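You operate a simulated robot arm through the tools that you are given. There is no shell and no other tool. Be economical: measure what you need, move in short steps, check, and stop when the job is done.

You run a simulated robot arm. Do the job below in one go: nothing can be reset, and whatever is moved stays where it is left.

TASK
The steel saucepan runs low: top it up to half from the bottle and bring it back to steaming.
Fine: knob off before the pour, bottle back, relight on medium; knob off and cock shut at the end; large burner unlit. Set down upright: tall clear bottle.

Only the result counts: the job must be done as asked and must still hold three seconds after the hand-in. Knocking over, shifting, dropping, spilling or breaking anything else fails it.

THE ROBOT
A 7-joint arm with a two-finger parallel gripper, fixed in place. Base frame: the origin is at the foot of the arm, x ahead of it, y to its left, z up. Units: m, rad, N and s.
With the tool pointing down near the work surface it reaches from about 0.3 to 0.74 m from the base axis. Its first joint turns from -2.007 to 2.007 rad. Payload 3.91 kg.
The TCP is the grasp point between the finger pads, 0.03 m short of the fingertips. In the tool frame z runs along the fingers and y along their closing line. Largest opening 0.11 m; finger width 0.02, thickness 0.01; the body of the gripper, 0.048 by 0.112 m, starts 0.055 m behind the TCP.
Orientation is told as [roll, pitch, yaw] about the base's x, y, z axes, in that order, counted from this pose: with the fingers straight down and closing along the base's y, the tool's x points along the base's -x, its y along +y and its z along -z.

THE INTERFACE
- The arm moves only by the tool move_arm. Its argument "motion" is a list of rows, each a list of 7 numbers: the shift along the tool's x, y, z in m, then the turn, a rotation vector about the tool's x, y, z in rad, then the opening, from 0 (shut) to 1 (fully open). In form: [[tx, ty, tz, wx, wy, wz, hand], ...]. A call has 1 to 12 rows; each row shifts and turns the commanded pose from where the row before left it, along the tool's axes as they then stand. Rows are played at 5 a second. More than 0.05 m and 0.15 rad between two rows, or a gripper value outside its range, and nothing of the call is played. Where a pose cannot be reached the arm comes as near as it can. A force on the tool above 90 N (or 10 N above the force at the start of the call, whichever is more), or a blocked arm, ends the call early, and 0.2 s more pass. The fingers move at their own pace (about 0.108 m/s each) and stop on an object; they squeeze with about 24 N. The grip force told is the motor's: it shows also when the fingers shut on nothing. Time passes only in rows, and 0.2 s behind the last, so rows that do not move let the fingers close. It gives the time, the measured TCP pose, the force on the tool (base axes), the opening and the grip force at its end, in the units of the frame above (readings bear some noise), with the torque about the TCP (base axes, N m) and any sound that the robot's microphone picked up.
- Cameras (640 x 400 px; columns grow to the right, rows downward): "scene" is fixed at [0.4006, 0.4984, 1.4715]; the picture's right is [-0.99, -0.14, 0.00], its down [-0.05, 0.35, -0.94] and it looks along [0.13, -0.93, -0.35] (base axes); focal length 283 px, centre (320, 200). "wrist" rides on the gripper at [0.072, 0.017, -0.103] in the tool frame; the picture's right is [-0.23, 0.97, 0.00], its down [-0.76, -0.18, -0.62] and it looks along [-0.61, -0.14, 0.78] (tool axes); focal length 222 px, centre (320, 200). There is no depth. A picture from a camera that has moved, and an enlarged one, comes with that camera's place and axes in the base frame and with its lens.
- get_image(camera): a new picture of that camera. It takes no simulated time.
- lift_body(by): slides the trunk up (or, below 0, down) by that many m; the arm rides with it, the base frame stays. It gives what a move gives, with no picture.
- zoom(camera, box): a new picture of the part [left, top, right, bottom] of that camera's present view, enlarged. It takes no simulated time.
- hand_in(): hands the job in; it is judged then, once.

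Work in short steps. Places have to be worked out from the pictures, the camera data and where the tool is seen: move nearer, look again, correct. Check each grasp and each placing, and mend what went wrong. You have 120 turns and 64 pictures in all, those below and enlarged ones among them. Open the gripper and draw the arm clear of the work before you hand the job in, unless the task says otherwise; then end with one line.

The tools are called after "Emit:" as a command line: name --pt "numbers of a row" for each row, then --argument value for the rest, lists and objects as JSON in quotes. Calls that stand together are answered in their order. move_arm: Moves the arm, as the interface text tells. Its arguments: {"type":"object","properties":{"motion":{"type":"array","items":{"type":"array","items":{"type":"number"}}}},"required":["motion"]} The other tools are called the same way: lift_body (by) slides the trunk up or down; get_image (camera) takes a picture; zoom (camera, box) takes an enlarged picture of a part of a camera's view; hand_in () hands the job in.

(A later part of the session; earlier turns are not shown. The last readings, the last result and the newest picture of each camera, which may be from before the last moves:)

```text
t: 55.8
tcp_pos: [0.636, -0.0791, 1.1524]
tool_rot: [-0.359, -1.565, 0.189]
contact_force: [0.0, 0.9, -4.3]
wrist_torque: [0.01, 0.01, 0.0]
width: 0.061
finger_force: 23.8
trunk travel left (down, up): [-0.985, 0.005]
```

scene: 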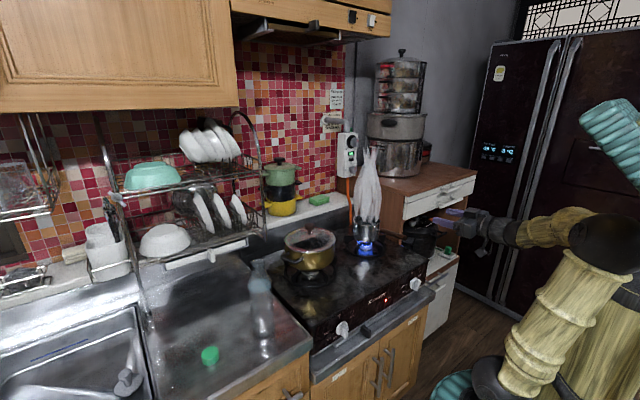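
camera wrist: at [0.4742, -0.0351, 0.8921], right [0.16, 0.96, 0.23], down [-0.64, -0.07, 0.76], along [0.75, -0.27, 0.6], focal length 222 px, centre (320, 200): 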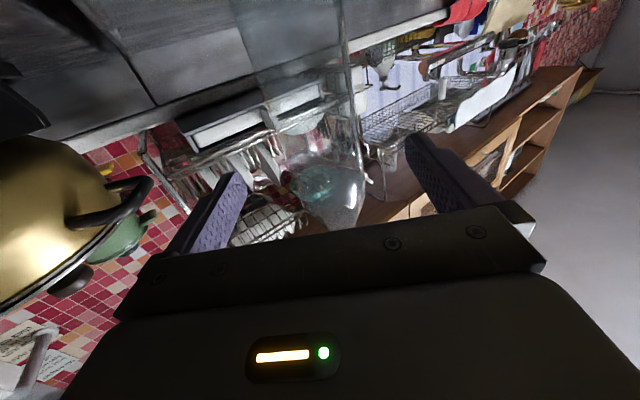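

The bottle lifted cleanly (~0.44 kg). Retract ~0.1 m and swing on an arc toward the saucepan's bearing.

Emit:
move_arm --pt "0 0 -0.033 0 0 0 0.2" --pt "0 0 -0.033 0 0 0 0.2" --pt "0 0 -0.033 0 0 0 0.2" --pt "0 -0.045 0 0.085 0 0 0.2" --pt "0 -0.045 0 0.085 0 0 0.2" --pt "0 -0.045 0 0.085 0 0 0.2" --pt "0 -0.045 -0.005 0.085 0 0 0.2" --pt "0 -0.045 -0.005 0.085 0 0 0.2" --pt "0 -0.045 -0.005 0.085 0 0 0.2" --pt "0 -0.045 -0.005 0.085 0 0 0.2" --pt "0 -0.045 0 0.085 0 0 0.2" --pt "0 -0.045 0 0.085 0 0 0.2"

Emit:
get_image --camera "scene"

```text
t: 58.4
tcp_pos: [0.3282, -0.4, 1.1566]
tool_rot: [-1.065, -1.566, 0.132]
contact_force: [-0.4, -0.4, -4.4]
wrist_torque: [-0.01, 0.0, 0.05]
width: 0.0571
finger_force: 24.3
trunk travel left (down, up): [-0.985, 0.005]
```

```text
26 pictures are left
```

scene: 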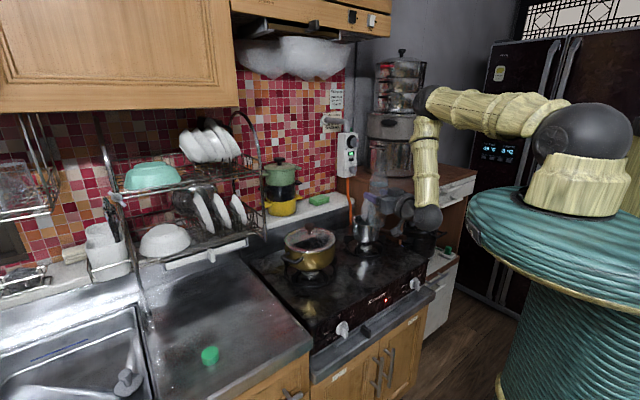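

Width fell from 0.061 to 0.057, so I check the bottle in the grip.

Emit:
zoom --camera "scene" --box '[330, 160, 450, 260]'

Emit:
get_image --camera "wrist"

```text
4.00 times, centred on (390, 210) of scene
camera zoom: at [0.4006, 0.4984, 1.4715], right [-0.99, -0.14, 0.0], down [-0.05, 0.35, -0.94], along [0.13, -0.93, -0.35], focal length 1133 px, centre (40, 160)
```

zoom: 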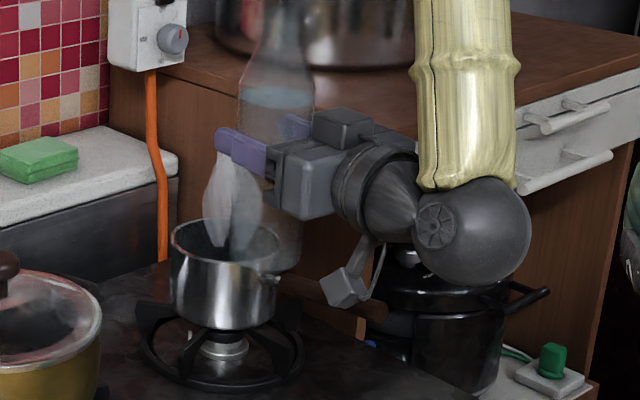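

```text
24 pictures are left
camera wrist: at [0.2812, -0.3066, 1.0835], right [0.78, 0.58, 0.22], down [-0.51, 0.39, 0.76], along [0.35, -0.71, 0.61], focal length 222 px, centre (320, 200)
```

wrist: 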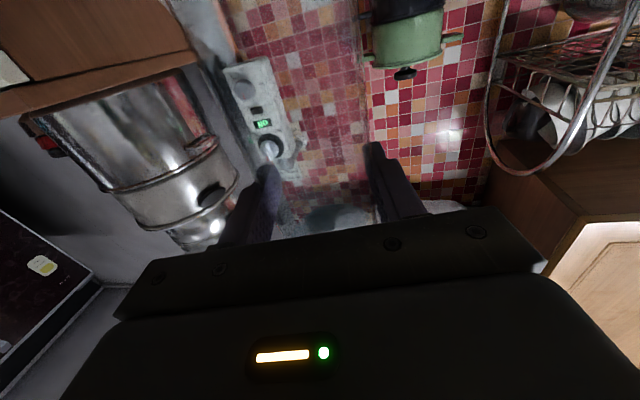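

The bottle hasn't slipped (base still 0.112 m below the TCP). Move to the pouring spot in front of the saucepan and tilt to ~48°, which should not yet pour.

Emit:
move_arm --pt "0 -0.035 0.015 0.044 0 0 0.2" --pt "0 -0.035 0.015 0.044 0 0 0.2" --pt "0 0 0 0 0.12 0 0.2" --pt "0 0 0 0 0.12 0 0.2" --pt "0 0 0 0 0.12 0 0.2" --pt "0 0 0 0 0.12 0 0.2" --pt "0 0 0 0 0.12 0 0.2" --pt "0 0 0 0 0.12 0 0.2" --pt "0 0 0 0 0.12 0 0.2"

Emit:
get_image --camera "wrist"

Emit:
zoom --camera "scene" --box '[320, 150, 440, 270]'

```text
t: 60.4
tcp_pos: [0.2894, -0.4627, 1.1544]
tool_rot: [-0.007, -0.727, -1.014]
contact_force: [0.2, 0.2, -4.6]
wrist_torque: [-0.07, -0.03, 0.02]
width: 0.0572
finger_force: 24.0
trunk travel left (down, up): [-0.985, 0.005]
```

```text
23 pictures are left
camera wrist: at [0.2398, -0.3499, 1.1841], right [0.92, 0.37, 0.15], down [-0.07, -0.22, 0.97], along [0.39, -0.9, -0.18], focal length 222 px, centre (320, 200)
```

wrist: 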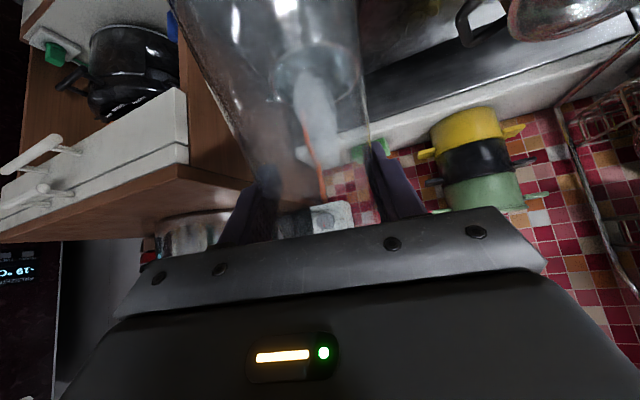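

```text
3.33 times, centred on (380, 210) of scene
camera zoom: at [0.4006, 0.4984, 1.4715], right [-0.99, -0.14, 0.0], down [-0.05, 0.35, -0.94], along [0.13, -0.93, -0.35], focal length 944 px, centre (120, 167)
```

zoom: 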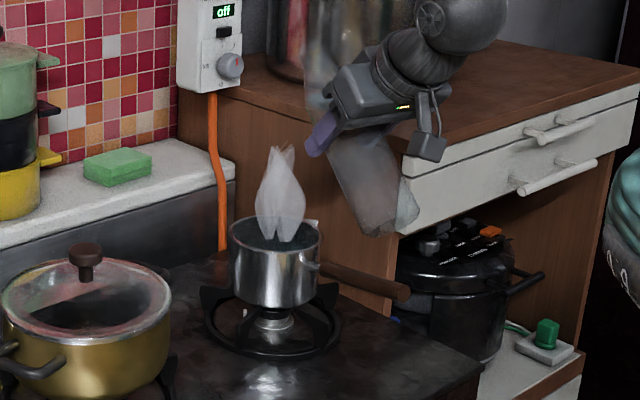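

Bottle at ~48°, mouth and pan positions check out. Lower 8 cm, then tilt in small increments watching for flow.

Emit:
move_arm --pt "0.0265 0 0.03 0 0 0 0.2" --pt "0.0265 0 0.03 0 0 0 0.2" --pt "0 0 0 0 0.08 0 0.2" --pt "0 0 0 0 0.08 0 0.2" --pt "0 0 0 0 0 0 0.2"

Emit:
zoom --camera "scene" --box '[330, 180, 410, 260]'

```text
t: 61.6
tcp_pos: [0.2903, -0.4626, 1.0754]
tool_rot: [-0.006, -0.567, -1.016]
contact_force: [0.2, 0.3, -3.9]
wrist_torque: [-0.03, -0.02, -0.02]
width: 0.0571
finger_force: 23.8
trunk travel left (down, up): [-0.985, 0.005]
```

```text
5.00 times, centred on (370, 220) of scene
camera zoom: at [0.4006, 0.4984, 1.4715], right [-0.99, -0.14, 0.0], down [-0.05, 0.35, -0.94], along [0.13, -0.93, -0.35], focal length 1416 px, centre (70, 100)
```

zoom: 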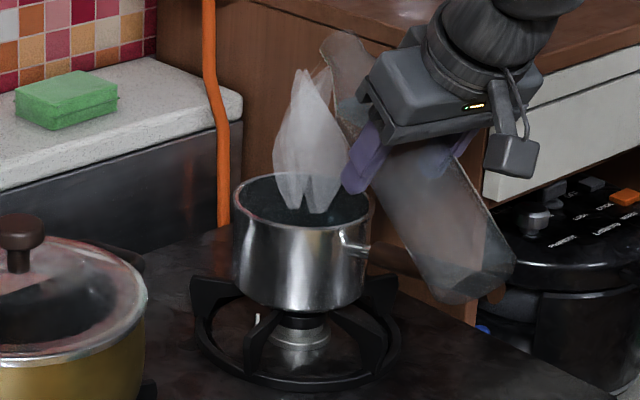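

No flow yet at 57°. Tilt ~10° more, slowly.

Emit:
move_arm --pt "0 0 0 0 0.06 0 0.2" --pt "0 0 0 0 0.06 0 0.2" --pt "0 0 0 0 0.06 0 0.2" --pt "0 0 0 0 0 0 0.2" --pt "0 0 0 0 0 0 0.2"

Emit:
zoom --camera "scene" --box '[330, 180, 410, 260]'

```text
t: 62.8
tcp_pos: [0.2903, -0.4637, 1.0737]
tool_rot: [-0.005, -0.386, -1.017]
contact_force: [0.4, 1.3, -4.7]
wrist_torque: [-0.04, -0.03, -0.03]
width: 0.0573
finger_force: 24.1
trunk travel left (down, up): [-0.985, 0.005]
```

```text
5.00 times, centred on (370, 220) of scene
camera zoom: at [0.4006, 0.4984, 1.4715], right [-0.99, -0.14, 0.0], down [-0.05, 0.35, -0.94], along [0.13, -0.93, -0.35], focal length 1416 px, centre (70, 100)
```

zoom: 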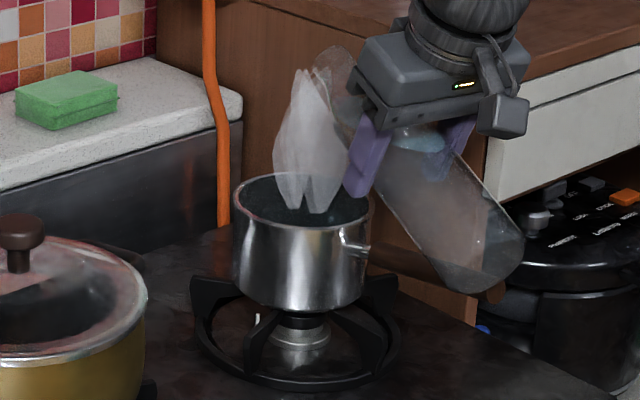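

68°, still no flow. Go to ~77° and hold briefly.

Emit:
move_arm --pt "0 0 0 0 0.05 0 0.2" --pt "0 0 0 0 0.05 0 0.2" --pt "0 0 0 0 0.05 0 0.2" --pt "0 0 0 0 0 0 0.2" --pt "0 0 0 0 0 0 0.2" --pt "0 0 0 0 0 0 0.2"

Emit:
zoom --camera "scene" --box '[330, 180, 410, 260]'

```text
t: 64.2
tcp_pos: [0.2907, -0.4628, 1.0744]
tool_rot: [-0.003, -0.24, -1.018]
contact_force: [-0.5, -0.8, -4.3]
wrist_torque: [-0.04, -0.06, 0.04]
width: 0.0574
finger_force: 24.3
trunk travel left (down, up): [-0.985, 0.005]
```

```text
5.00 times, centred on (370, 220) of scene
camera zoom: at [0.4006, 0.4984, 1.4715], right [-0.99, -0.14, 0.0], down [-0.05, 0.35, -0.94], along [0.13, -0.93, -0.35], focal length 1416 px, centre (70, 100)
```

zoom: 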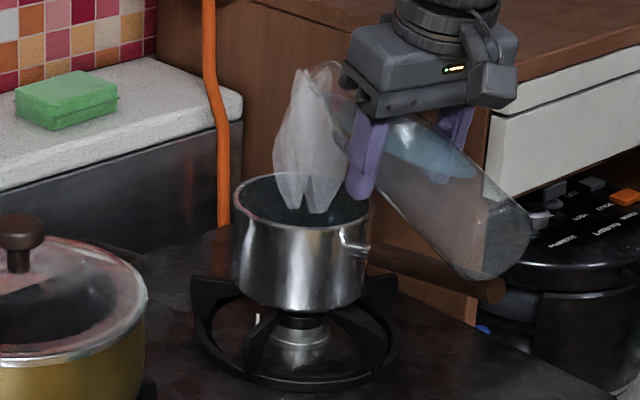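

77°, still none. Continue tilting in 0.04 steps, watching the weight.

Emit:
move_arm --pt "0 0 0 0 0.04 0 0.2" --pt "0 0 0 0 0.04 0 0.2" --pt "0 0 0 0 0.04 0 0.2" --pt "0 0 0 0 0 0 0.2" --pt "0 0 0 0 0 0 0.2"

Emit:
zoom --camera "scene" --box '[330, 180, 410, 260]'

```text
t: 65.4
tcp_pos: [0.2901, -0.4638, 1.0744]
tool_rot: [-0.003, -0.121, -1.021]
contact_force: [0.6, -0.6, -2.3]
wrist_torque: [-0.03, -0.01, 0.02]
width: 0.0567
finger_force: 24.0
trunk travel left (down, up): [-0.985, 0.005]
```

```text
5.00 times, centred on (370, 220) of scene
camera zoom: at [0.4006, 0.4984, 1.4715], right [-0.99, -0.14, 0.0], down [-0.05, 0.35, -0.94], along [0.13, -0.93, -0.35], focal length 1416 px, centre (70, 100)
```

zoom: 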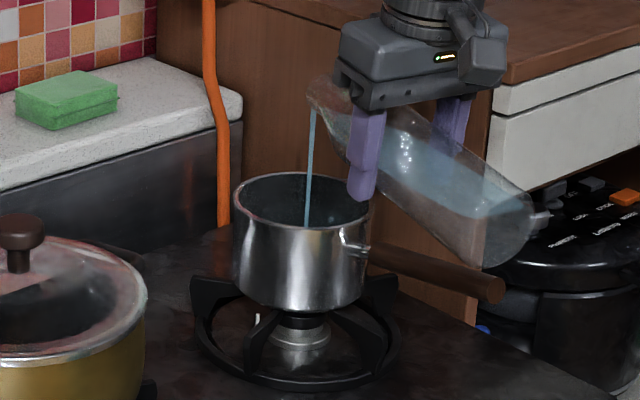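

Pouring into the pan's centre; steam has stopped. Hold half a second and check the level.

Emit:
move_arm --pt "0 0 0 0 0 0 0.2" --pt "0 0 0 0 0 0 0.2" --pt "0 0 0 0 0 0 0.2"

Emit:
zoom --camera "scene" --box '[345, 205, 390, 245]'

```text
t: 66.2
tcp_pos: [0.2905, -0.4623, 1.0739]
tool_rot: [-0.005, -0.119, -1.019]
contact_force: [0.2, -1.3, -3.2]
wrist_torque: [-0.04, -0.06, -0.02]
width: 0.0571
finger_force: 23.7
trunk travel left (down, up): [-0.985, 0.005]
```

```text
10.00 times, centred on (368, 225) of scene
camera zoom: at [0.4006, 0.4984, 1.4715], right [-0.99, -0.14, 0.0], down [-0.05, 0.35, -0.94], along [0.13, -0.93, -0.35], focal length 2832 px, centre (-155, -50)
```

zoom: 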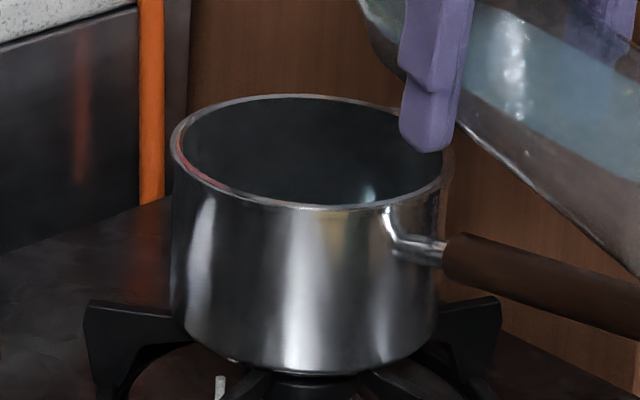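

Flow stopped by itself, ~0.1 kg out. I check the level from the wrist camera, which looks in more steeply.

Emit:
zoom --camera "wrist" --box '[220, 0, 420, 140]'

```text
2.86 times, centred on (320, 70) of wrist
camera zoom: at [0.2608, -0.3832, 1.1691], right [0.95, 0.32, 0.02], down [0.21, -0.67, 0.71], along [0.24, -0.67, -0.7], focal length 635 px, centre (320, 571)
```

zoom: 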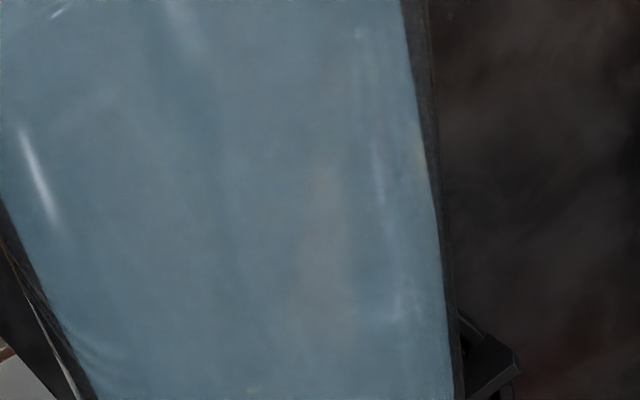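

View blocked by the bottle; I rely on the scene camera. Tilt another 0.06 rad and hold until it stops.

Emit:
move_arm --pt "0 0 0 0 0.03 0 0.2" --pt "0 0 0 0 0.03 0 0.2" --pt "0 0 0 0 0 0 0.2" --pt "0 0 0 0 0 0 0.2" --pt "0 0 0 0 0 0 0.2" --pt "0 0 0 0 0 0 0.2"

Emit:
zoom --camera "scene" --box '[345, 200, 390, 240]'

```text
t: 67.6
tcp_pos: [0.2908, -0.4631, 1.0742]
tool_rot: [-0.001, -0.059, -1.019]
contact_force: [0.3, 0.3, -1.6]
wrist_torque: [-0.02, -0.03, 0.01]
width: 0.0567
finger_force: 23.8
trunk travel left (down, up): [-0.985, 0.005]
```

```text
10.00 times, centred on (368, 220) of scene
camera zoom: at [0.4006, 0.4984, 1.4715], right [-0.99, -0.14, 0.0], down [-0.05, 0.35, -0.94], along [0.13, -0.93, -0.35], focal length 2832 px, centre (-155, 0)
```

zoom: 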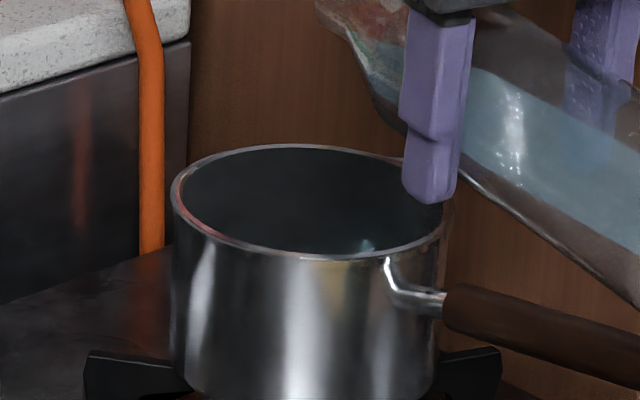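

The stream has stopped again; the level isn't clearly visible yet. Take another weight reading with a 0.04 rad more tilt.

Emit:
move_arm --pt "0 0 0 0 0 0 0.2"

Emit:
move_arm --pt "0 0 0 0 0 0 0.2"

Emit:
move_arm --pt "0 0 0 0 0 0 0.2"

Emit:
move_arm --pt "0 0 0 0 0.04 0 0.2" --pt "0 0 0 0 0 0 0.2" --pt "0 0 0 0 0 0 0.2" --pt "0 0 0 0 0 0 0.2" --pt "0 0 0 0 0 0 0.2"

Emit:
zoom --camera "scene" --box '[350, 200, 390, 230]'

```text
t: 68.0
tcp_pos: [0.2908, -0.4628, 1.0748]
tool_rot: [-0.004, -0.061, -1.019]
contact_force: [0.2, 0.7, -1.4]
wrist_torque: [-0.02, -0.01, 0.01]
width: 0.0567
finger_force: 24.9
trunk travel left (down, up): [-0.985, 0.005]
```

```text
t: 68.4
tcp_pos: [0.2892, -0.4636, 1.0738]
tool_rot: [-0.004, -0.06, -1.019]
contact_force: [0.4, 0.3, -2.1]
wrist_torque: [-0.03, -0.04, 0.0]
width: 0.0571
finger_force: 23.5
trunk travel left (down, up): [-0.985, 0.005]
```

```text
t: 68.8
tcp_pos: [0.2894, -0.463, 1.0757]
tool_rot: [-0.005, -0.058, -1.019]
contact_force: [0.2, -0.5, -2.0]
wrist_torque: [0.01, -0.01, 0.01]
width: 0.0572
finger_force: 24.2
trunk travel left (down, up): [-0.985, 0.005]
```

```text
t: 70.0
tcp_pos: [0.2914, -0.4642, 1.0741]
tool_rot: [-0.002, -0.02, -1.019]
contact_force: [-0.4, -0.4, -1.3]
wrist_torque: [-0.02, 0.0, 0.01]
width: 0.0571
finger_force: 23.5
trunk travel left (down, up): [-0.985, 0.005]
```

```text
13.33 times, centred on (370, 215) of scene
camera zoom: at [0.4006, 0.4984, 1.4715], right [-0.99, -0.14, 0.0], down [-0.05, 0.35, -0.94], along [0.13, -0.93, -0.35], focal length 3776 px, centre (-347, 0)
```

zoom: 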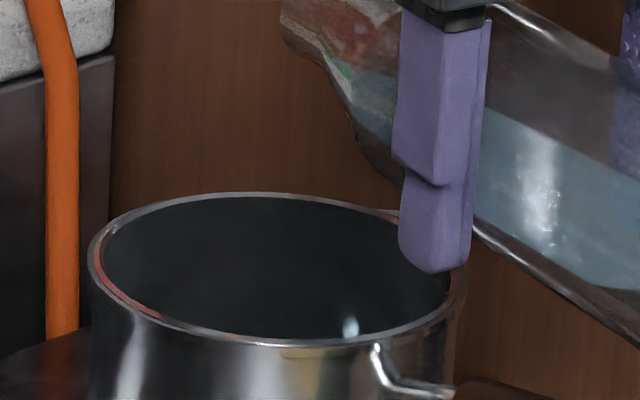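

Weight suggests ~0.25 kg poured. Before adding more, I right the bottle partly, raise and shift sideways so the wrist camera can see into the pan.

Emit:
move_arm --pt "0 0 0 0 -0.12 0 0.2" --pt "0 0 0 0 -0.12 0 0.2" --pt "-0.005 0 -0.04 0 -0.12 0 0.2" --pt "-0.005 0 -0.04 0 -0.12 0 0.2" --pt "0 0.04 0 0 0 0 0.2" --pt "0 0.04 0 0 0 0 0.2" --pt "0 0.04 0 0 0 0 0.2" --pt "0 0 0 0 0 0 0.2"

Emit:
get_image --camera "wrist"

```text
t: 71.8
tcp_pos: [0.382, -0.3884, 1.1528]
tool_rot: [-0.003, -0.501, -1.019]
contact_force: [0.3, -0.8, -2.0]
wrist_torque: [0.03, -0.05, 0.06]
width: 0.057
finger_force: 23.9
trunk travel left (down, up): [-0.985, 0.005]
```

```text
13 pictures are left
camera wrist: at [0.338, -0.2831, 1.2088], right [0.93, 0.34, 0.11], down [0.04, -0.41, 0.91], along [0.35, -0.85, -0.4], focal length 222 px, centre (320, 200)
```

wrist: 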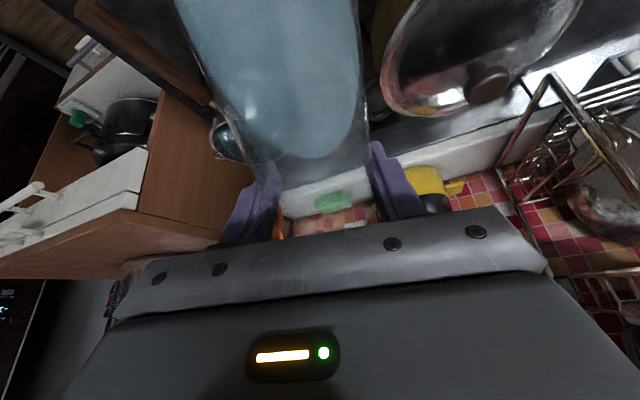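

The pan is just peeking out beside the bottle; shift 5 cm more and zoom.

Emit:
move_arm --pt "0 0.025 0 0 0 0 0.2" --pt "0 0.025 0 0 0 0 0.2" --pt "0 0 0 0 0 0 0.2"

Emit:
zoom --camera "wrist" --box '[140, 90, 260, 180]'

```text
t: 72.6
tcp_pos: [0.4276, -0.3606, 1.1522]
tool_rot: [-0.003, -0.499, -1.017]
contact_force: [-1.3, -0.6, -1.1]
wrist_torque: [-0.01, -0.03, -0.02]
width: 0.0573
finger_force: 24.2
trunk travel left (down, up): [-0.985, 0.005]
```

```text
4.44 times, centred on (200, 135) of wrist
camera zoom: at [0.3828, -0.2566, 1.2092], right [0.93, 0.34, 0.11], down [0.04, -0.41, 0.91], along [0.35, -0.85, -0.4], focal length 987 px, centre (853, 489)
```

zoom: 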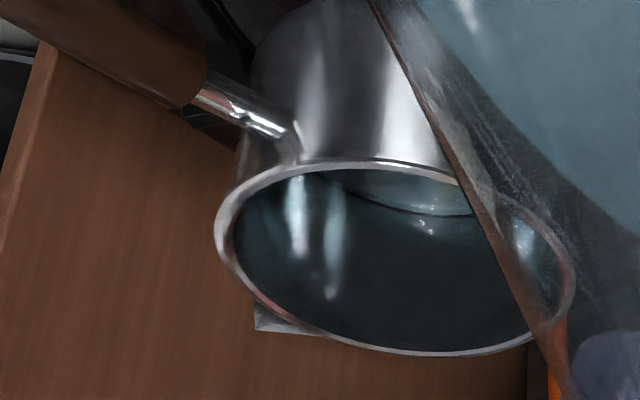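

The level is ambiguous; one tighter zoom on the pan interior.

Emit:
zoom --camera "wrist" --box '[190, 122, 258, 172]'

```text
8.00 times, centred on (224, 147) of wrist
camera zoom: at [0.3828, -0.2566, 1.2092], right [0.93, 0.34, 0.11], down [0.04, -0.41, 0.91], along [0.35, -0.85, -0.4], focal length 1777 px, centre (1088, 624)
```

zoom: 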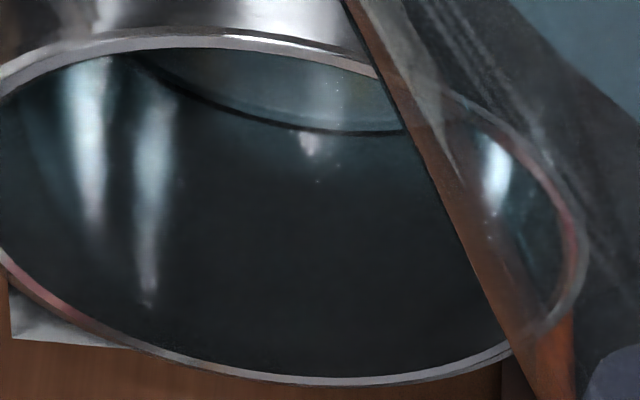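

By weight the bottle lost ≈0.28 kg (0.44→0.15), i.e. ≈3.2 cm in this Ø0.106 m pan plus what was left: about half of its ~7 cm. I stop pouring; pull back toward the robot and set the bottle upright.

Emit:
move_arm --pt "0.044 0 -0.024 0 0 0 0.2" --pt "0.044 0 -0.024 0 0 0 0.2" --pt "0 0 0 0 -0.134 0 0.2" --pt "0 0 0 0 -0.134 0 0.2" --pt "0 0 0 0 -0.134 0 0.2" --pt "0 0 0 0 -0.134 0 0.2" --pt "0 0 0 0 -0.134 0 0.2" --pt "0 0 0 0 -0.134 0 0.2" --pt "0 0 0 0 -0.134 0 0.2" --pt "0 0 0 0 -0.131 0 0.2" --pt "0 0 0 0 0 0 0.2"

Emit:
move_arm --pt "0 0 0 0 0 0 0.2"

Emit:
move_arm --pt "0 0 0 0 0 0 0.2"

```text
refused: row 1 steps farther than a row can; nothing moved
```

```text
t: 73.0
tcp_pos: [0.4269, -0.3607, 1.1516]
tool_rot: [-0.005, -0.499, -1.018]
contact_force: [-0.4, 0.2, -2.2]
wrist_torque: [-0.02, 0.02, 0.01]
width: 0.057
finger_force: 23.9
trunk travel left (down, up): [-0.985, 0.005]
```

```text
t: 73.4
tcp_pos: [0.4275, -0.362, 1.152]
tool_rot: [-0.007, -0.497, -1.017]
contact_force: [0.6, -0.1, -2.4]
wrist_torque: [-0.03, -0.02, -0.01]
width: 0.057
finger_force: 24.4
trunk travel left (down, up): [-0.985, 0.005]
```

Refused row was just over the step limit; redo with smaller steps.

Emit:
move_arm --pt "0.04 0 -0.022 0 0 0 0.2" --pt "0.04 0 -0.022 0 0 0 0.2" --pt "0 0 0 0 -0.134 0 0.2" --pt "0 0 0 0 -0.134 0 0.2" --pt "0 0 0 0 -0.134 0 0.2" --pt "0 0 0 0 -0.134 0 0.2" --pt "0 0 0 0 -0.134 0 0.2" --pt "0 0 0 0 -0.134 0 0.2" --pt "0 0 0 0 -0.134 0 0.2" --pt "0 0 0 0 -0.131 0 0.2" --pt "0 0 0 0 0 0 0.2"

Emit:
move_arm --pt "0 0 0 0 0 0 0.2"

Emit:
move_arm --pt "0 0 0 0 0 0 0.2"

Emit:
move_arm --pt "0 0 0 0 0 0 0.2"

Emit:
zoom --camera "scene" --box '[260, 170, 440, 290]'

```text
t: 75.8
tcp_pos: [0.379, -0.2828, 1.1527]
tool_rot: [-1.652, -1.567, 0.631]
contact_force: [0.2, 0.2, -1.9]
wrist_torque: [0.01, -0.04, 0.03]
width: 0.0572
finger_force: 24.0
trunk travel left (down, up): [-0.985, 0.005]
```

```text
t: 76.2
tcp_pos: [0.3785, -0.2825, 1.1518]
tool_rot: [-1.206, -1.568, 0.187]
contact_force: [0.1, 0.4, -1.4]
wrist_torque: [-0.02, -0.01, 0.01]
width: 0.057
finger_force: 24.1
trunk travel left (down, up): [-0.985, 0.005]
```

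```text
t: 76.6
tcp_pos: [0.3793, -0.284, 1.153]
tool_rot: [-1.122, -1.567, 0.102]
contact_force: [0.7, 0.0, -1.6]
wrist_torque: [0.0, -0.02, 0.0]
width: 0.0569
finger_force: 24.1
trunk travel left (down, up): [-0.985, 0.005]
```

```text
t: 77.0
tcp_pos: [0.3785, -0.2839, 1.1532]
tool_rot: [-1.122, -1.568, 0.102]
contact_force: [0.4, 0.3, -2.9]
wrist_torque: [0.0, -0.02, -0.02]
width: 0.0569
finger_force: 24.1
trunk travel left (down, up): [-0.985, 0.005]
```

```text
3.33 times, centred on (350, 230) of scene
camera zoom: at [0.4006, 0.4984, 1.4715], right [-0.99, -0.14, 0.0], down [-0.05, 0.35, -0.94], along [0.13, -0.93, -0.35], focal length 944 px, centre (220, 100)
```

zoom: 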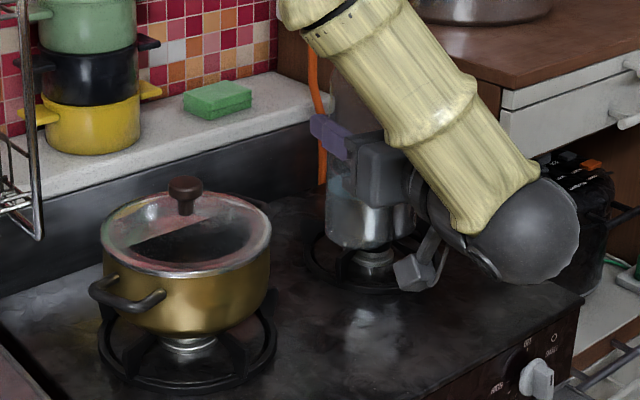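

Swing back to a spot short of the bottle's old place, turning the tool to its original heading.

Emit:
move_arm --pt "0 0.025 -0.0104 -0.085 0 0 0.2" --pt "0 0.0258 -0.0083 -0.085 0 0 0.2" --pt "0 0.0264 -0.006 -0.085 0 0 0.2" --pt "0 0.0268 -0.0038 -0.085 0 0 0.2" --pt "0 0.027 -0.0015 -0.085 0 0 0.2" --pt "0 0.0271 0.0008 -0.085 0 0 0.2" --pt "0 0.0269 0.0031 -0.085 0 0 0.2" --pt "0 0.0266 0.0054 -0.085 0 0 0.2" --pt "0 0.026 0.0076 -0.085 0 0 0.2" --pt "0 0.0252 0.0098 -0.085 0 0 0.2" --pt "0 0 0 0 0 0 0.2"

```text
t: 79.4
tcp_pos: [0.5375, -0.0637, 1.1518]
tool_rot: [-0.372, -1.565, 0.207]
contact_force: [-0.1, -0.8, -1.1]
wrist_torque: [0.0, -0.01, -0.03]
width: 0.057
finger_force: 23.8
trunk travel left (down, up): [-0.985, 0.005]
```

Forward 0.1 m to above the old place, then look at the bottle's level before lowering.

Emit:
move_arm --pt "0 0 0.034 0 0 0 0.2" --pt "0 0 0.034 0 0 0 0.2" --pt "0 0 0.033 0 0 0 0.2" --pt "0 0 0 0 0 0 0.2"

Emit:
zoom --camera "scene" --box '[200, 180, 320, 270]'

```text
t: 80.4
tcp_pos: [0.6387, -0.0823, 1.1513]
tool_rot: [-0.398, -1.566, 0.23]
contact_force: [-0.2, -0.1, -1.8]
wrist_torque: [0.05, 0.01, -0.05]
width: 0.057
finger_force: 24.6
trunk travel left (down, up): [-0.985, 0.005]
```

```text
4.44 times, centred on (260, 225) of scene
camera zoom: at [0.4006, 0.4984, 1.4715], right [-0.99, -0.14, 0.0], down [-0.05, 0.35, -0.94], along [0.13, -0.93, -0.35], focal length 1259 px, centre (587, 89)
```

zoom: 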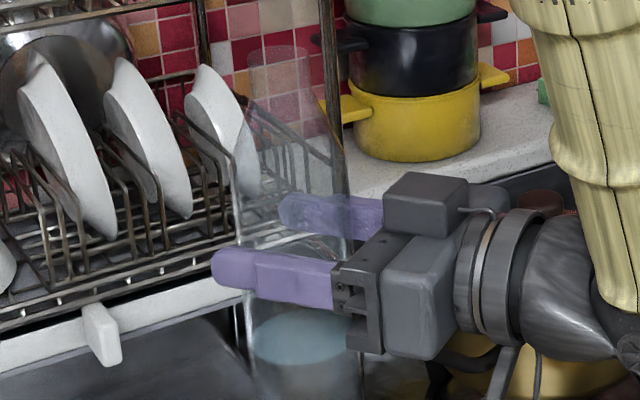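

Bottle level fell from 0.16 to 0.058 above its base ≈0.25 L, agreeing with the weight. Lower the bottle to its old place.

Emit:
lift_body --by -0.187

Emit:
move_arm --pt "0.001 -0.0 0 0 0 0 0.2" --pt "0 0 0 0 0 0 0.2"

```text
t: 82.5
tcp_pos: [0.6368, -0.0809, 0.9669]
tool_rot: [-2.786, -1.57, 2.615]
contact_force: [3.5, 0.5, 14.6]
wrist_torque: [0.19, -0.23, -0.11]
width: 0.0572
finger_force: 23.9
trunk travel left (down, up): [-0.798, 0.192]
```

```text
t: 83.1
tcp_pos: [0.6378, -0.0813, 0.9647]
tool_rot: [-0.468, -1.569, 0.3]
contact_force: [3.0, -1.1, 15.2]
wrist_torque: [0.07, -0.14, -0.03]
width: 0.057
finger_force: 23.9
trunk travel left (down, up): [-0.798, 0.192]
```

Bottle is on the counter (15 N up). Ease off 1.5 mm and open.

Emit:
move_arm --pt "-0.0015 0 0 0 0 0 0.2" --pt "0 0 0 0 0 0 0.56" --pt "0 0 0 0 0 0 0.65" --pt "0 0 0 0 0 0 0.8" --pt "0 0 0 0 0 0 1" --pt "0 0 0 0 0 0 1" --pt "0 0 -0.03 0 0 0 1" --pt "0 0 -0.04 0 0 0 1" --pt "0 0 -0.04 0 0 0 1" --pt "0 0 -0.03 0 0 0 1"

Emit:
zoom --camera "scene" --box '[180, 190, 420, 370]'

```text
t: 85.3
tcp_pos: [0.4994, -0.0572, 0.9669]
tool_rot: [-0.577, -1.568, 0.407]
contact_force: [0.4, -0.1, -1.4]
wrist_torque: [-0.01, 0.03, 0.03]
width: 0.1097
finger_force: 0.1
trunk travel left (down, up): [-0.798, 0.192]
```

```text
2.22 times, centred on (300, 280) of scene
camera zoom: at [0.4006, 0.4984, 1.4715], right [-0.99, -0.14, 0.0], down [-0.05, 0.35, -0.94], along [0.13, -0.93, -0.35], focal length 629 px, centre (364, 22)
```

zoom: 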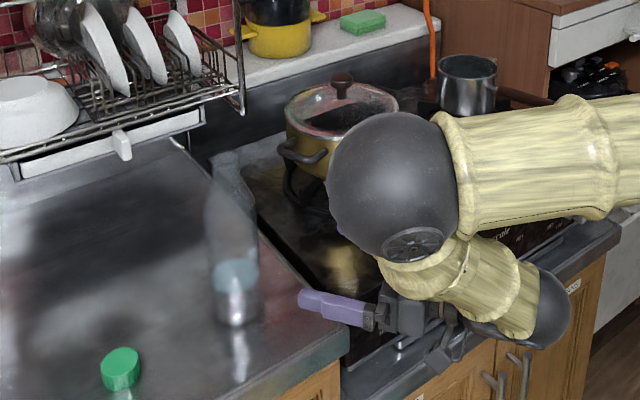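

Bottle stands upright in its old place. Now tilt the tool down while rising, to go look into the pan from above.

Emit:
move_arm --pt "-0.02 0 0 0 0.145 0 1" --pt "-0.02 0 0 0 0.145 0 1" --pt "-0.02 0 0 0 0.145 0 1" --pt "-0.02 0 0 0 0.145 0 1" --pt "0 0 0 0 0.145 0 1" --pt "0 0 0 0 0.145 0 1" --pt "0 0 0 0 0.145 0 1" --pt "0 0 -0.03 0 0.145 0 1" --pt "0 0 -0.04 0 0.145 0 1" --pt "0 0 -0.045 0 0.145 0 1" --pt "0 0 -0.045 0 0.12 0 1" --pt "0 0 -0.04 0 0 0 0.6"

```text
t: 87.9
tcp_pos: [0.4672, -0.051, 1.2341]
tool_rot: [0.0, 0.003, -0.169]
contact_force: [0.4, 0.1, 0.0]
wrist_torque: [0.01, -0.02, 0.0]
width: 0.066
finger_force: 0.0
trunk travel left (down, up): [-0.798, 0.192]
```

Travel over to near the pan at z≈1.23, turning toward it, and look in.

Emit:
move_arm --pt "0.0107 -0.0424 0 0 0 0.085 0.6" --pt "0.0071 -0.0431 0 0 0 0.085 0.6" --pt "0.0034 -0.0436 0 0 0 0.085 0.6" --pt "-0.0003 -0.0437 0 0 0 0.085 0.6" --pt "-0.004 -0.0435 0 0 0 0.085 0.6" --pt "-0.0077 -0.0431 0 0 0 0.085 0.6" --pt "-0.0113 -0.0422 0 0 0 0.085 0.6" --pt "-0.0149 -0.0411 0 0 0 0.085 0.6" --pt "-0.0183 -0.0397 0 0 0 0.085 0.6" --pt "-0.0217 -0.038 0 0 0 0.085 0.6" --pt "0 0 0 0 0 0 1"

Emit:
zoom --camera "wrist" --box '[260, 80, 400, 180]'

```text
t: 90.3
tcp_pos: [0.2923, -0.4501, 1.2363]
tool_rot: [-0.006, 0.002, -1.018]
contact_force: [-0.1, 0.2, -0.2]
wrist_torque: [0.0, -0.02, -0.01]
width: 0.1098
finger_force: 0.0
trunk travel left (down, up): [-0.798, 0.192]
```

```text
4.00 times, centred on (330, 130) of wrist
camera zoom: at [0.2686, -0.3799, 1.34], right [0.95, 0.32, 0.0], down [0.25, -0.74, 0.62], along [0.19, -0.59, -0.78], focal length 888 px, centre (280, 480)
```

zoom: 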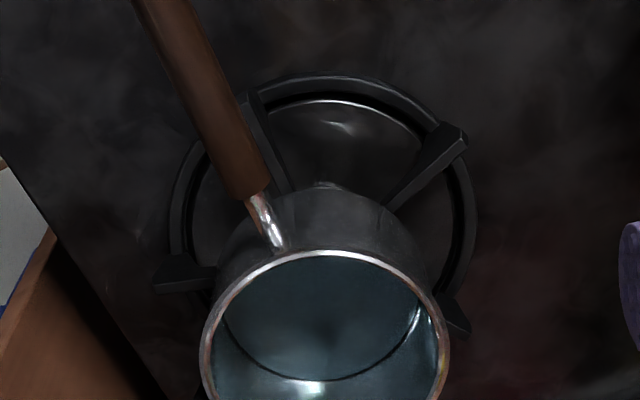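

The dark ring is at depth 0.07 (floor seen through the water). One more zoom covering the far wall to find the actual waterline.

Emit:
zoom --camera "wrist" --box '[290, 138, 390, 200]'

```text
6.40 times, centred on (340, 169) of wrist
camera zoom: at [0.2686, -0.3799, 1.34], right [0.95, 0.32, 0.0], down [0.25, -0.74, 0.62], along [0.19, -0.59, -0.78], focal length 1422 px, centre (192, 398)
```

zoom: 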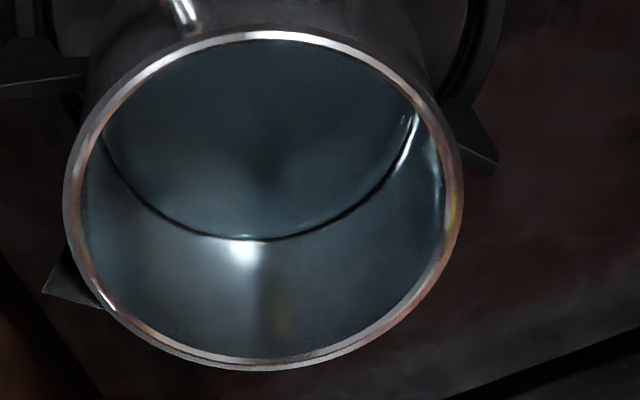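

No separate waterline shows; but bottle level and weight both prove ≈0.25 L went in cleanly, which puts the pan at about half. Now go to the knob: back to the pose in front of the panel.

Emit:
move_arm --pt "0.0372 -0.0236 0 0 0 0 0.6" --pt "0.0372 -0.0236 0 0 0 0 0.4" --pt "0.0372 -0.0236 0 0 0 0 0.4" --pt "0.0372 -0.0236 0 0 0 0 0.4" --pt "0.0372 -0.0236 0 0 0 0 0.4" --pt "0 0 0 0 0 -0.115 0.4" --pt "0 0 0 0 0 -0.114 0.4" --pt "0 0 0.047 0 0 0 0.4" --pt "0 0 0.047 0 0 0 0.4" --pt "0 0 0.047 0 0 0 0.4" --pt "0 0 0.047 0 0 0 0.4"

Emit:
move_arm --pt "0 0 0.047 0 0 0 0.4" --pt "0 0 0.047 0 0 0 0.4" --pt "0 0 0.047 0 0 0 0.4" --pt "0 0 0.04 0 0 0 0.4"

```text
t: 92.7
tcp_pos: [0.0928, -0.3542, 1.0481]
tool_rot: [-0.003, 0.003, -0.79]
contact_force: [-0.5, 0.5, 0.6]
wrist_torque: [0.03, 0.0, 0.03]
width: 0.0439
finger_force: 0.1
trunk travel left (down, up): [-0.798, 0.192]
```

```text
t: 93.7
tcp_pos: [0.0924, -0.356, 0.8668]
tool_rot: [-0.004, 0.002, -0.791]
contact_force: [0.1, 0.2, 0.7]
wrist_torque: [-0.03, 0.01, 0.01]
width: 0.0441
finger_force: 0.0
trunk travel left (down, up): [-0.798, 0.192]
```

In position. Tilt up to horizontal and lower to knob height; then roll the wrist +3.0 rad (camera on top), ready to turn the knob anticlockwise.

Emit:
move_arm --pt "0 0 0 0 -0.145 0 0.4" --pt "0 0 0 0 -0.145 0 0.4" --pt "0 0 0 0 -0.145 0 0.4" --pt "0 0 0 0 -0.145 0 0.4" --pt "0 0 0 0 -0.145 0 0.4" --pt "0 0 0 0 -0.145 0 0.4" --pt "0 0 0 0 -0.145 0 0.4" --pt "0 0 0 0 -0.145 0 0.4" --pt "0 0 0 0 -0.145 0 0.4" --pt "0 0 0 0 -0.145 0 0.4" --pt "0.032 0.006 0 0 -0.12 0 0.4" --pt "0.032 0 0 0 0 0 0.4"

Emit:
move_arm --pt "0 0 0 0 0 0.14 0.4" --pt "0 0 0 0 0 0.14 0.4" --pt "0 0 0 0 0 0.14 0.4" --pt "0 0 0 0 0 0.14 0.4" --pt "0 0 0 0 0 0.14 0.4" --pt "0 0 0 0 0 0.14 0.4" --pt "0 0 0 0 0 0.14 0.4" --pt "0 0 0 0 0 0.14 0.4" --pt "0 0 0 0 0 0.14 0.4" --pt "0 0 0 0 0 0.14 0.4" --pt "0 0 0 0 0 0.14 0.4"

Emit:
move_arm --pt "0 0 0 0 0 0.14 0.4" --pt "0 0 0 0 0 0.14 0.4" --pt "0 0 0 0 0 0.14 0.4" --pt "0 0 0 0 0 0.14 0.4" --pt "0 0 0 0 0 0.14 0.4" --pt "0 0 0 0 0 0.14 0.4" --pt "0 0 0 0 0 0.14 0.4" --pt "0 0 0 0 0 0.14 0.4" --pt "0 0 0 0 0 0.14 0.4" --pt "0 0 0 0 0 0.14 0.4" --pt "0 0 0 0 0 0.06 0.4"

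```text
t: 96.3
tcp_pos: [0.0934, -0.3482, 0.8022]
tool_rot: [-1.31, -1.567, 0.517]
contact_force: [-0.2, -0.4, -0.1]
wrist_torque: [0.0, 0.0, -0.03]
width: 0.0439
finger_force: 0.1
trunk travel left (down, up): [-0.798, 0.192]
```

```text
t: 98.7
tcp_pos: [0.0927, -0.3481, 0.8021]
tool_rot: [1.567, -0.031, -2.361]
contact_force: [0.7, -0.4, -0.4]
wrist_torque: [-0.03, -0.01, 0.03]
width: 0.044
finger_force: 0.1
trunk travel left (down, up): [-0.798, 0.192]
```

```text
t: 101.1
tcp_pos: [0.0938, -0.3491, 0.8021]
tool_rot: [1.552, 1.426, -2.382]
contact_force: [-0.4, 0.5, -0.3]
wrist_torque: [0.01, -0.02, 0.0]
width: 0.0439
finger_force: 0.1
trunk travel left (down, up): [-0.798, 0.192]
```

Advance 7.3 cm onto the knob and close.

Emit:
move_arm --pt "0 0 0.036 0 0 0 0.4" --pt "0 0 0.03 0 0 0 0.38" --pt "0 0 0.008 0 0 0 0.32" --pt "0 0 0 0 0 0 0.2" --pt "0 0 0 0 0 0 0" --pt "0 0 0 0 0 0 0" --pt "0 0 0 0 0 0 0"

```text
t: 102.7
tcp_pos: [0.1466, -0.4008, 0.8029]
tool_rot: [1.547, 1.427, -2.383]
contact_force: [3.9, 3.1, -1.3]
wrist_torque: [0.09, 0.1, 0.21]
width: 0.0134
finger_force: 44.7
trunk travel left (down, up): [-0.798, 0.192]
```

Blade gripped (0.0134). Push in slightly and turn anticlockwise 1.4 rad first.

Emit:
move_arm --pt "0 0 0.005 0 0 0 0" --pt "0 0 0.003 0 0 -0.12 0" --pt "0 0 0 0 0 -0.13 0" --pt "0 0 0 0 0 -0.13 0" --pt "0 0 0 0 0 -0.13 0" --pt "0 0 0 0 0 -0.13 0" --pt "0 0 0 0 0 -0.13 0" --pt "0 0 0 0 0 -0.13 0" --pt "0 0 0 0 0 -0.13 0" --pt "0 0 0 0 0 -0.13 0" --pt "0 0 0 0 0 -0.13 0" --pt "0 0 0 0 0 -0.13 0"

```text
t: 105.3
tcp_pos: [0.1509, -0.4059, 0.8017]
tool_rot: [1.568, 0.001, -2.362]
contact_force: [0.3, 19.2, -12.3]
wrist_torque: [0.13, 0.06, -0.57]
width: 0.0131
finger_force: 45.0
trunk travel left (down, up): [-0.798, 0.192]
```

Grip held. Continue ~0.78 rad to MED and look.

Emit:
move_arm --pt "0 0 -0.003 0 0 -0.13 0" --pt "0 0 -0.003 0 0 -0.13 0" --pt "0 0 0 0 0 -0.13 0" --pt "0 0 0 0 0 -0.13 0" --pt "0 0 0 0 0 -0.13 0" --pt "0 0 0 0 0 -0.13 0" --pt "0 0 0 0 0 0 0"

Emit:
get_image --camera "wrist"

```text
t: 106.9
tcp_pos: [0.1486, -0.401, 0.8024]
tool_rot: [1.562, -0.777, -2.356]
contact_force: [5.5, 8.1, -21.3]
wrist_torque: [0.0, 0.04, 0.12]
width: 0.0135
finger_force: 45.2
trunk travel left (down, up): [-0.798, 0.192]
```

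```text
5 pictures are left
camera wrist: at [0.1201, -0.284, 0.7643], right [0.37, 0.36, 0.85], down [-0.91, -0.03, 0.41], along [0.17, -0.93, 0.32], focal length 222 px, centre (320, 200)
```

wrist: 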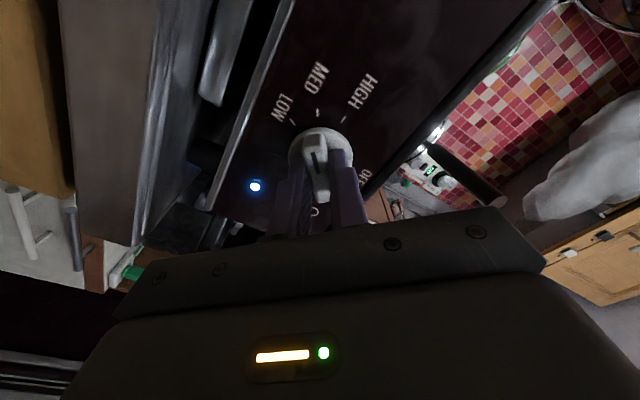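

Relit: blue lamp on, pointer exactly on MED. I keep hold and wait for steam.

Emit:
move_arm --pt "0 0 0 0 0 0 0" --pt "0 0 0 0 0 0 0" --pt "0 0 0 0 0 0 0" --pt "0 0 0 0 0 0 0" --pt "0 0 0 0 0 0 0" --pt "0 0 0 0 0 0 0" --pt "0 0 0 0 0 0 0" --pt "0 0 0 0 0 0 0" --pt "0 0 0 0 0 0 0" --pt "0 0 0 0 0 0 0" --pt "0 0 0 0 0 0 0" --pt "0 0 0 0 0 0 0"

Emit:
move_arm --pt "0 0 0 0 0 0 0" --pt "0 0 0 0 0 0 0" --pt "0 0 0 0 0 0 0" --pt "0 0 0 0 0 0 0" --pt "0 0 0 0 0 0 0" --pt "0 0 0 0 0 0 0" --pt "0 0 0 0 0 0 0" --pt "0 0 0 0 0 0 0" --pt "0 0 0 0 0 0 0" --pt "0 0 0 0 0 0 0" --pt "0 0 0 0 0 0 0" --pt "0 0 0 0 0 0 0"

Emit:
move_arm --pt "0 0 0 0 0 0 0" --pt "0 0 0 0 0 0 0" --pt "0 0 0 0 0 0 0" --pt "0 0 0 0 0 0 0" --pt "0 0 0 0 0 0 0" --pt "0 0 0 0 0 0 0" --pt "0 0 0 0 0 0 0" --pt "0 0 0 0 0 0 0" --pt "0 0 0 0 0 0 0" --pt "0 0 0 0 0 0 0" --pt "0 0 0 0 0 0 0" --pt "0 0 0 0 0 0 0"

Emit:
move_arm --pt "0 0 0 0 0 0 0" --pt "0 0 0 0 0 0 0" --pt "0 0 0 0 0 0 0" --pt "0 0 0 0 0 0 0" --pt "0 0 0 0 0 0 0" --pt "0 0 0 0 0 0 0" --pt "0 0 0 0 0 0 0" --pt "0 0 0 0 0 0 0" --pt "0 0 0 0 0 0 0" --pt "0 0 0 0 0 0 0" --pt "0 0 0 0 0 0 0" --pt "0 0 0 0 0 0 0"

Emit:
move_arm --pt "0 0 0 0 0 0 0" --pt "0 0 0 0 0 0 0" --pt "0 0 0 0 0 0 0" --pt "0 0 0 0 0 0 0" --pt "0 0 0 0 0 0 0" --pt "0 0 0 0 0 0 0" --pt "0 0 0 0 0 0 0" --pt "0 0 0 0 0 0 0" --pt "0 0 0 0 0 0 0" --pt "0 0 0 0 0 0 0" --pt "0 0 0 0 0 0 0" --pt "0 0 0 0 0 0 0"

Emit:
move_arm --pt "0 0 0 0 0 0 0" --pt "0 0 0 0 0 0 0" --pt "0 0 0 0 0 0 0" --pt "0 0 0 0 0 0 0" --pt "0 0 0 0 0 0 0" --pt "0 0 0 0 0 0 0" --pt "0 0 0 0 0 0 0" --pt "0 0 0 0 0 0 0" --pt "0 0 0 0 0 0 0" --pt "0 0 0 0 0 0 0" --pt "0 0 0 0 0 0 0" --pt "0 0 0 0 0 0 0"

```text
t: 109.5
tcp_pos: [0.1491, -0.4019, 0.8016]
tool_rot: [1.563, -0.775, -2.354]
contact_force: [6.3, 8.5, -19.6]
wrist_torque: [0.2, 0.2, 0.48]
width: 0.0133
finger_force: 45.1
trunk travel left (down, up): [-0.798, 0.192]
```

```text
t: 112.1
tcp_pos: [0.1482, -0.4013, 0.8019]
tool_rot: [1.566, -0.775, -2.356]
contact_force: [4.1, 5.2, -19.1]
wrist_torque: [0.21, 0.23, 0.37]
width: 0.0135
finger_force: 44.4
trunk travel left (down, up): [-0.798, 0.192]
```

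```text
t: 114.7
tcp_pos: [0.1474, -0.402, 0.8023]
tool_rot: [1.562, -0.776, -2.355]
contact_force: [3.3, 5.7, -18.0]
wrist_torque: [0.2, 0.19, 0.29]
width: 0.0134
finger_force: 44.6
trunk travel left (down, up): [-0.798, 0.192]
```

```text
t: 117.3
tcp_pos: [0.1481, -0.4012, 0.8024]
tool_rot: [1.567, -0.775, -2.355]
contact_force: [1.5, 4.2, -17.9]
wrist_torque: [0.2, 0.2, 0.34]
width: 0.0134
finger_force: 45.3
trunk travel left (down, up): [-0.798, 0.192]
```

```text
t: 119.9
tcp_pos: [0.1471, -0.4021, 0.8026]
tool_rot: [1.565, -0.775, -2.355]
contact_force: [2.0, 4.0, -16.8]
wrist_torque: [0.2, 0.17, 0.26]
width: 0.0133
finger_force: 45.3
trunk travel left (down, up): [-0.798, 0.192]
```

```text
t: 122.5
tcp_pos: [0.1467, -0.4022, 0.8019]
tool_rot: [1.565, -0.774, -2.359]
contact_force: [0.7, 1.1, -14.0]
wrist_torque: [0.2, 0.18, 0.2]
width: 0.013
finger_force: 45.0
trunk travel left (down, up): [-0.798, 0.192]
```

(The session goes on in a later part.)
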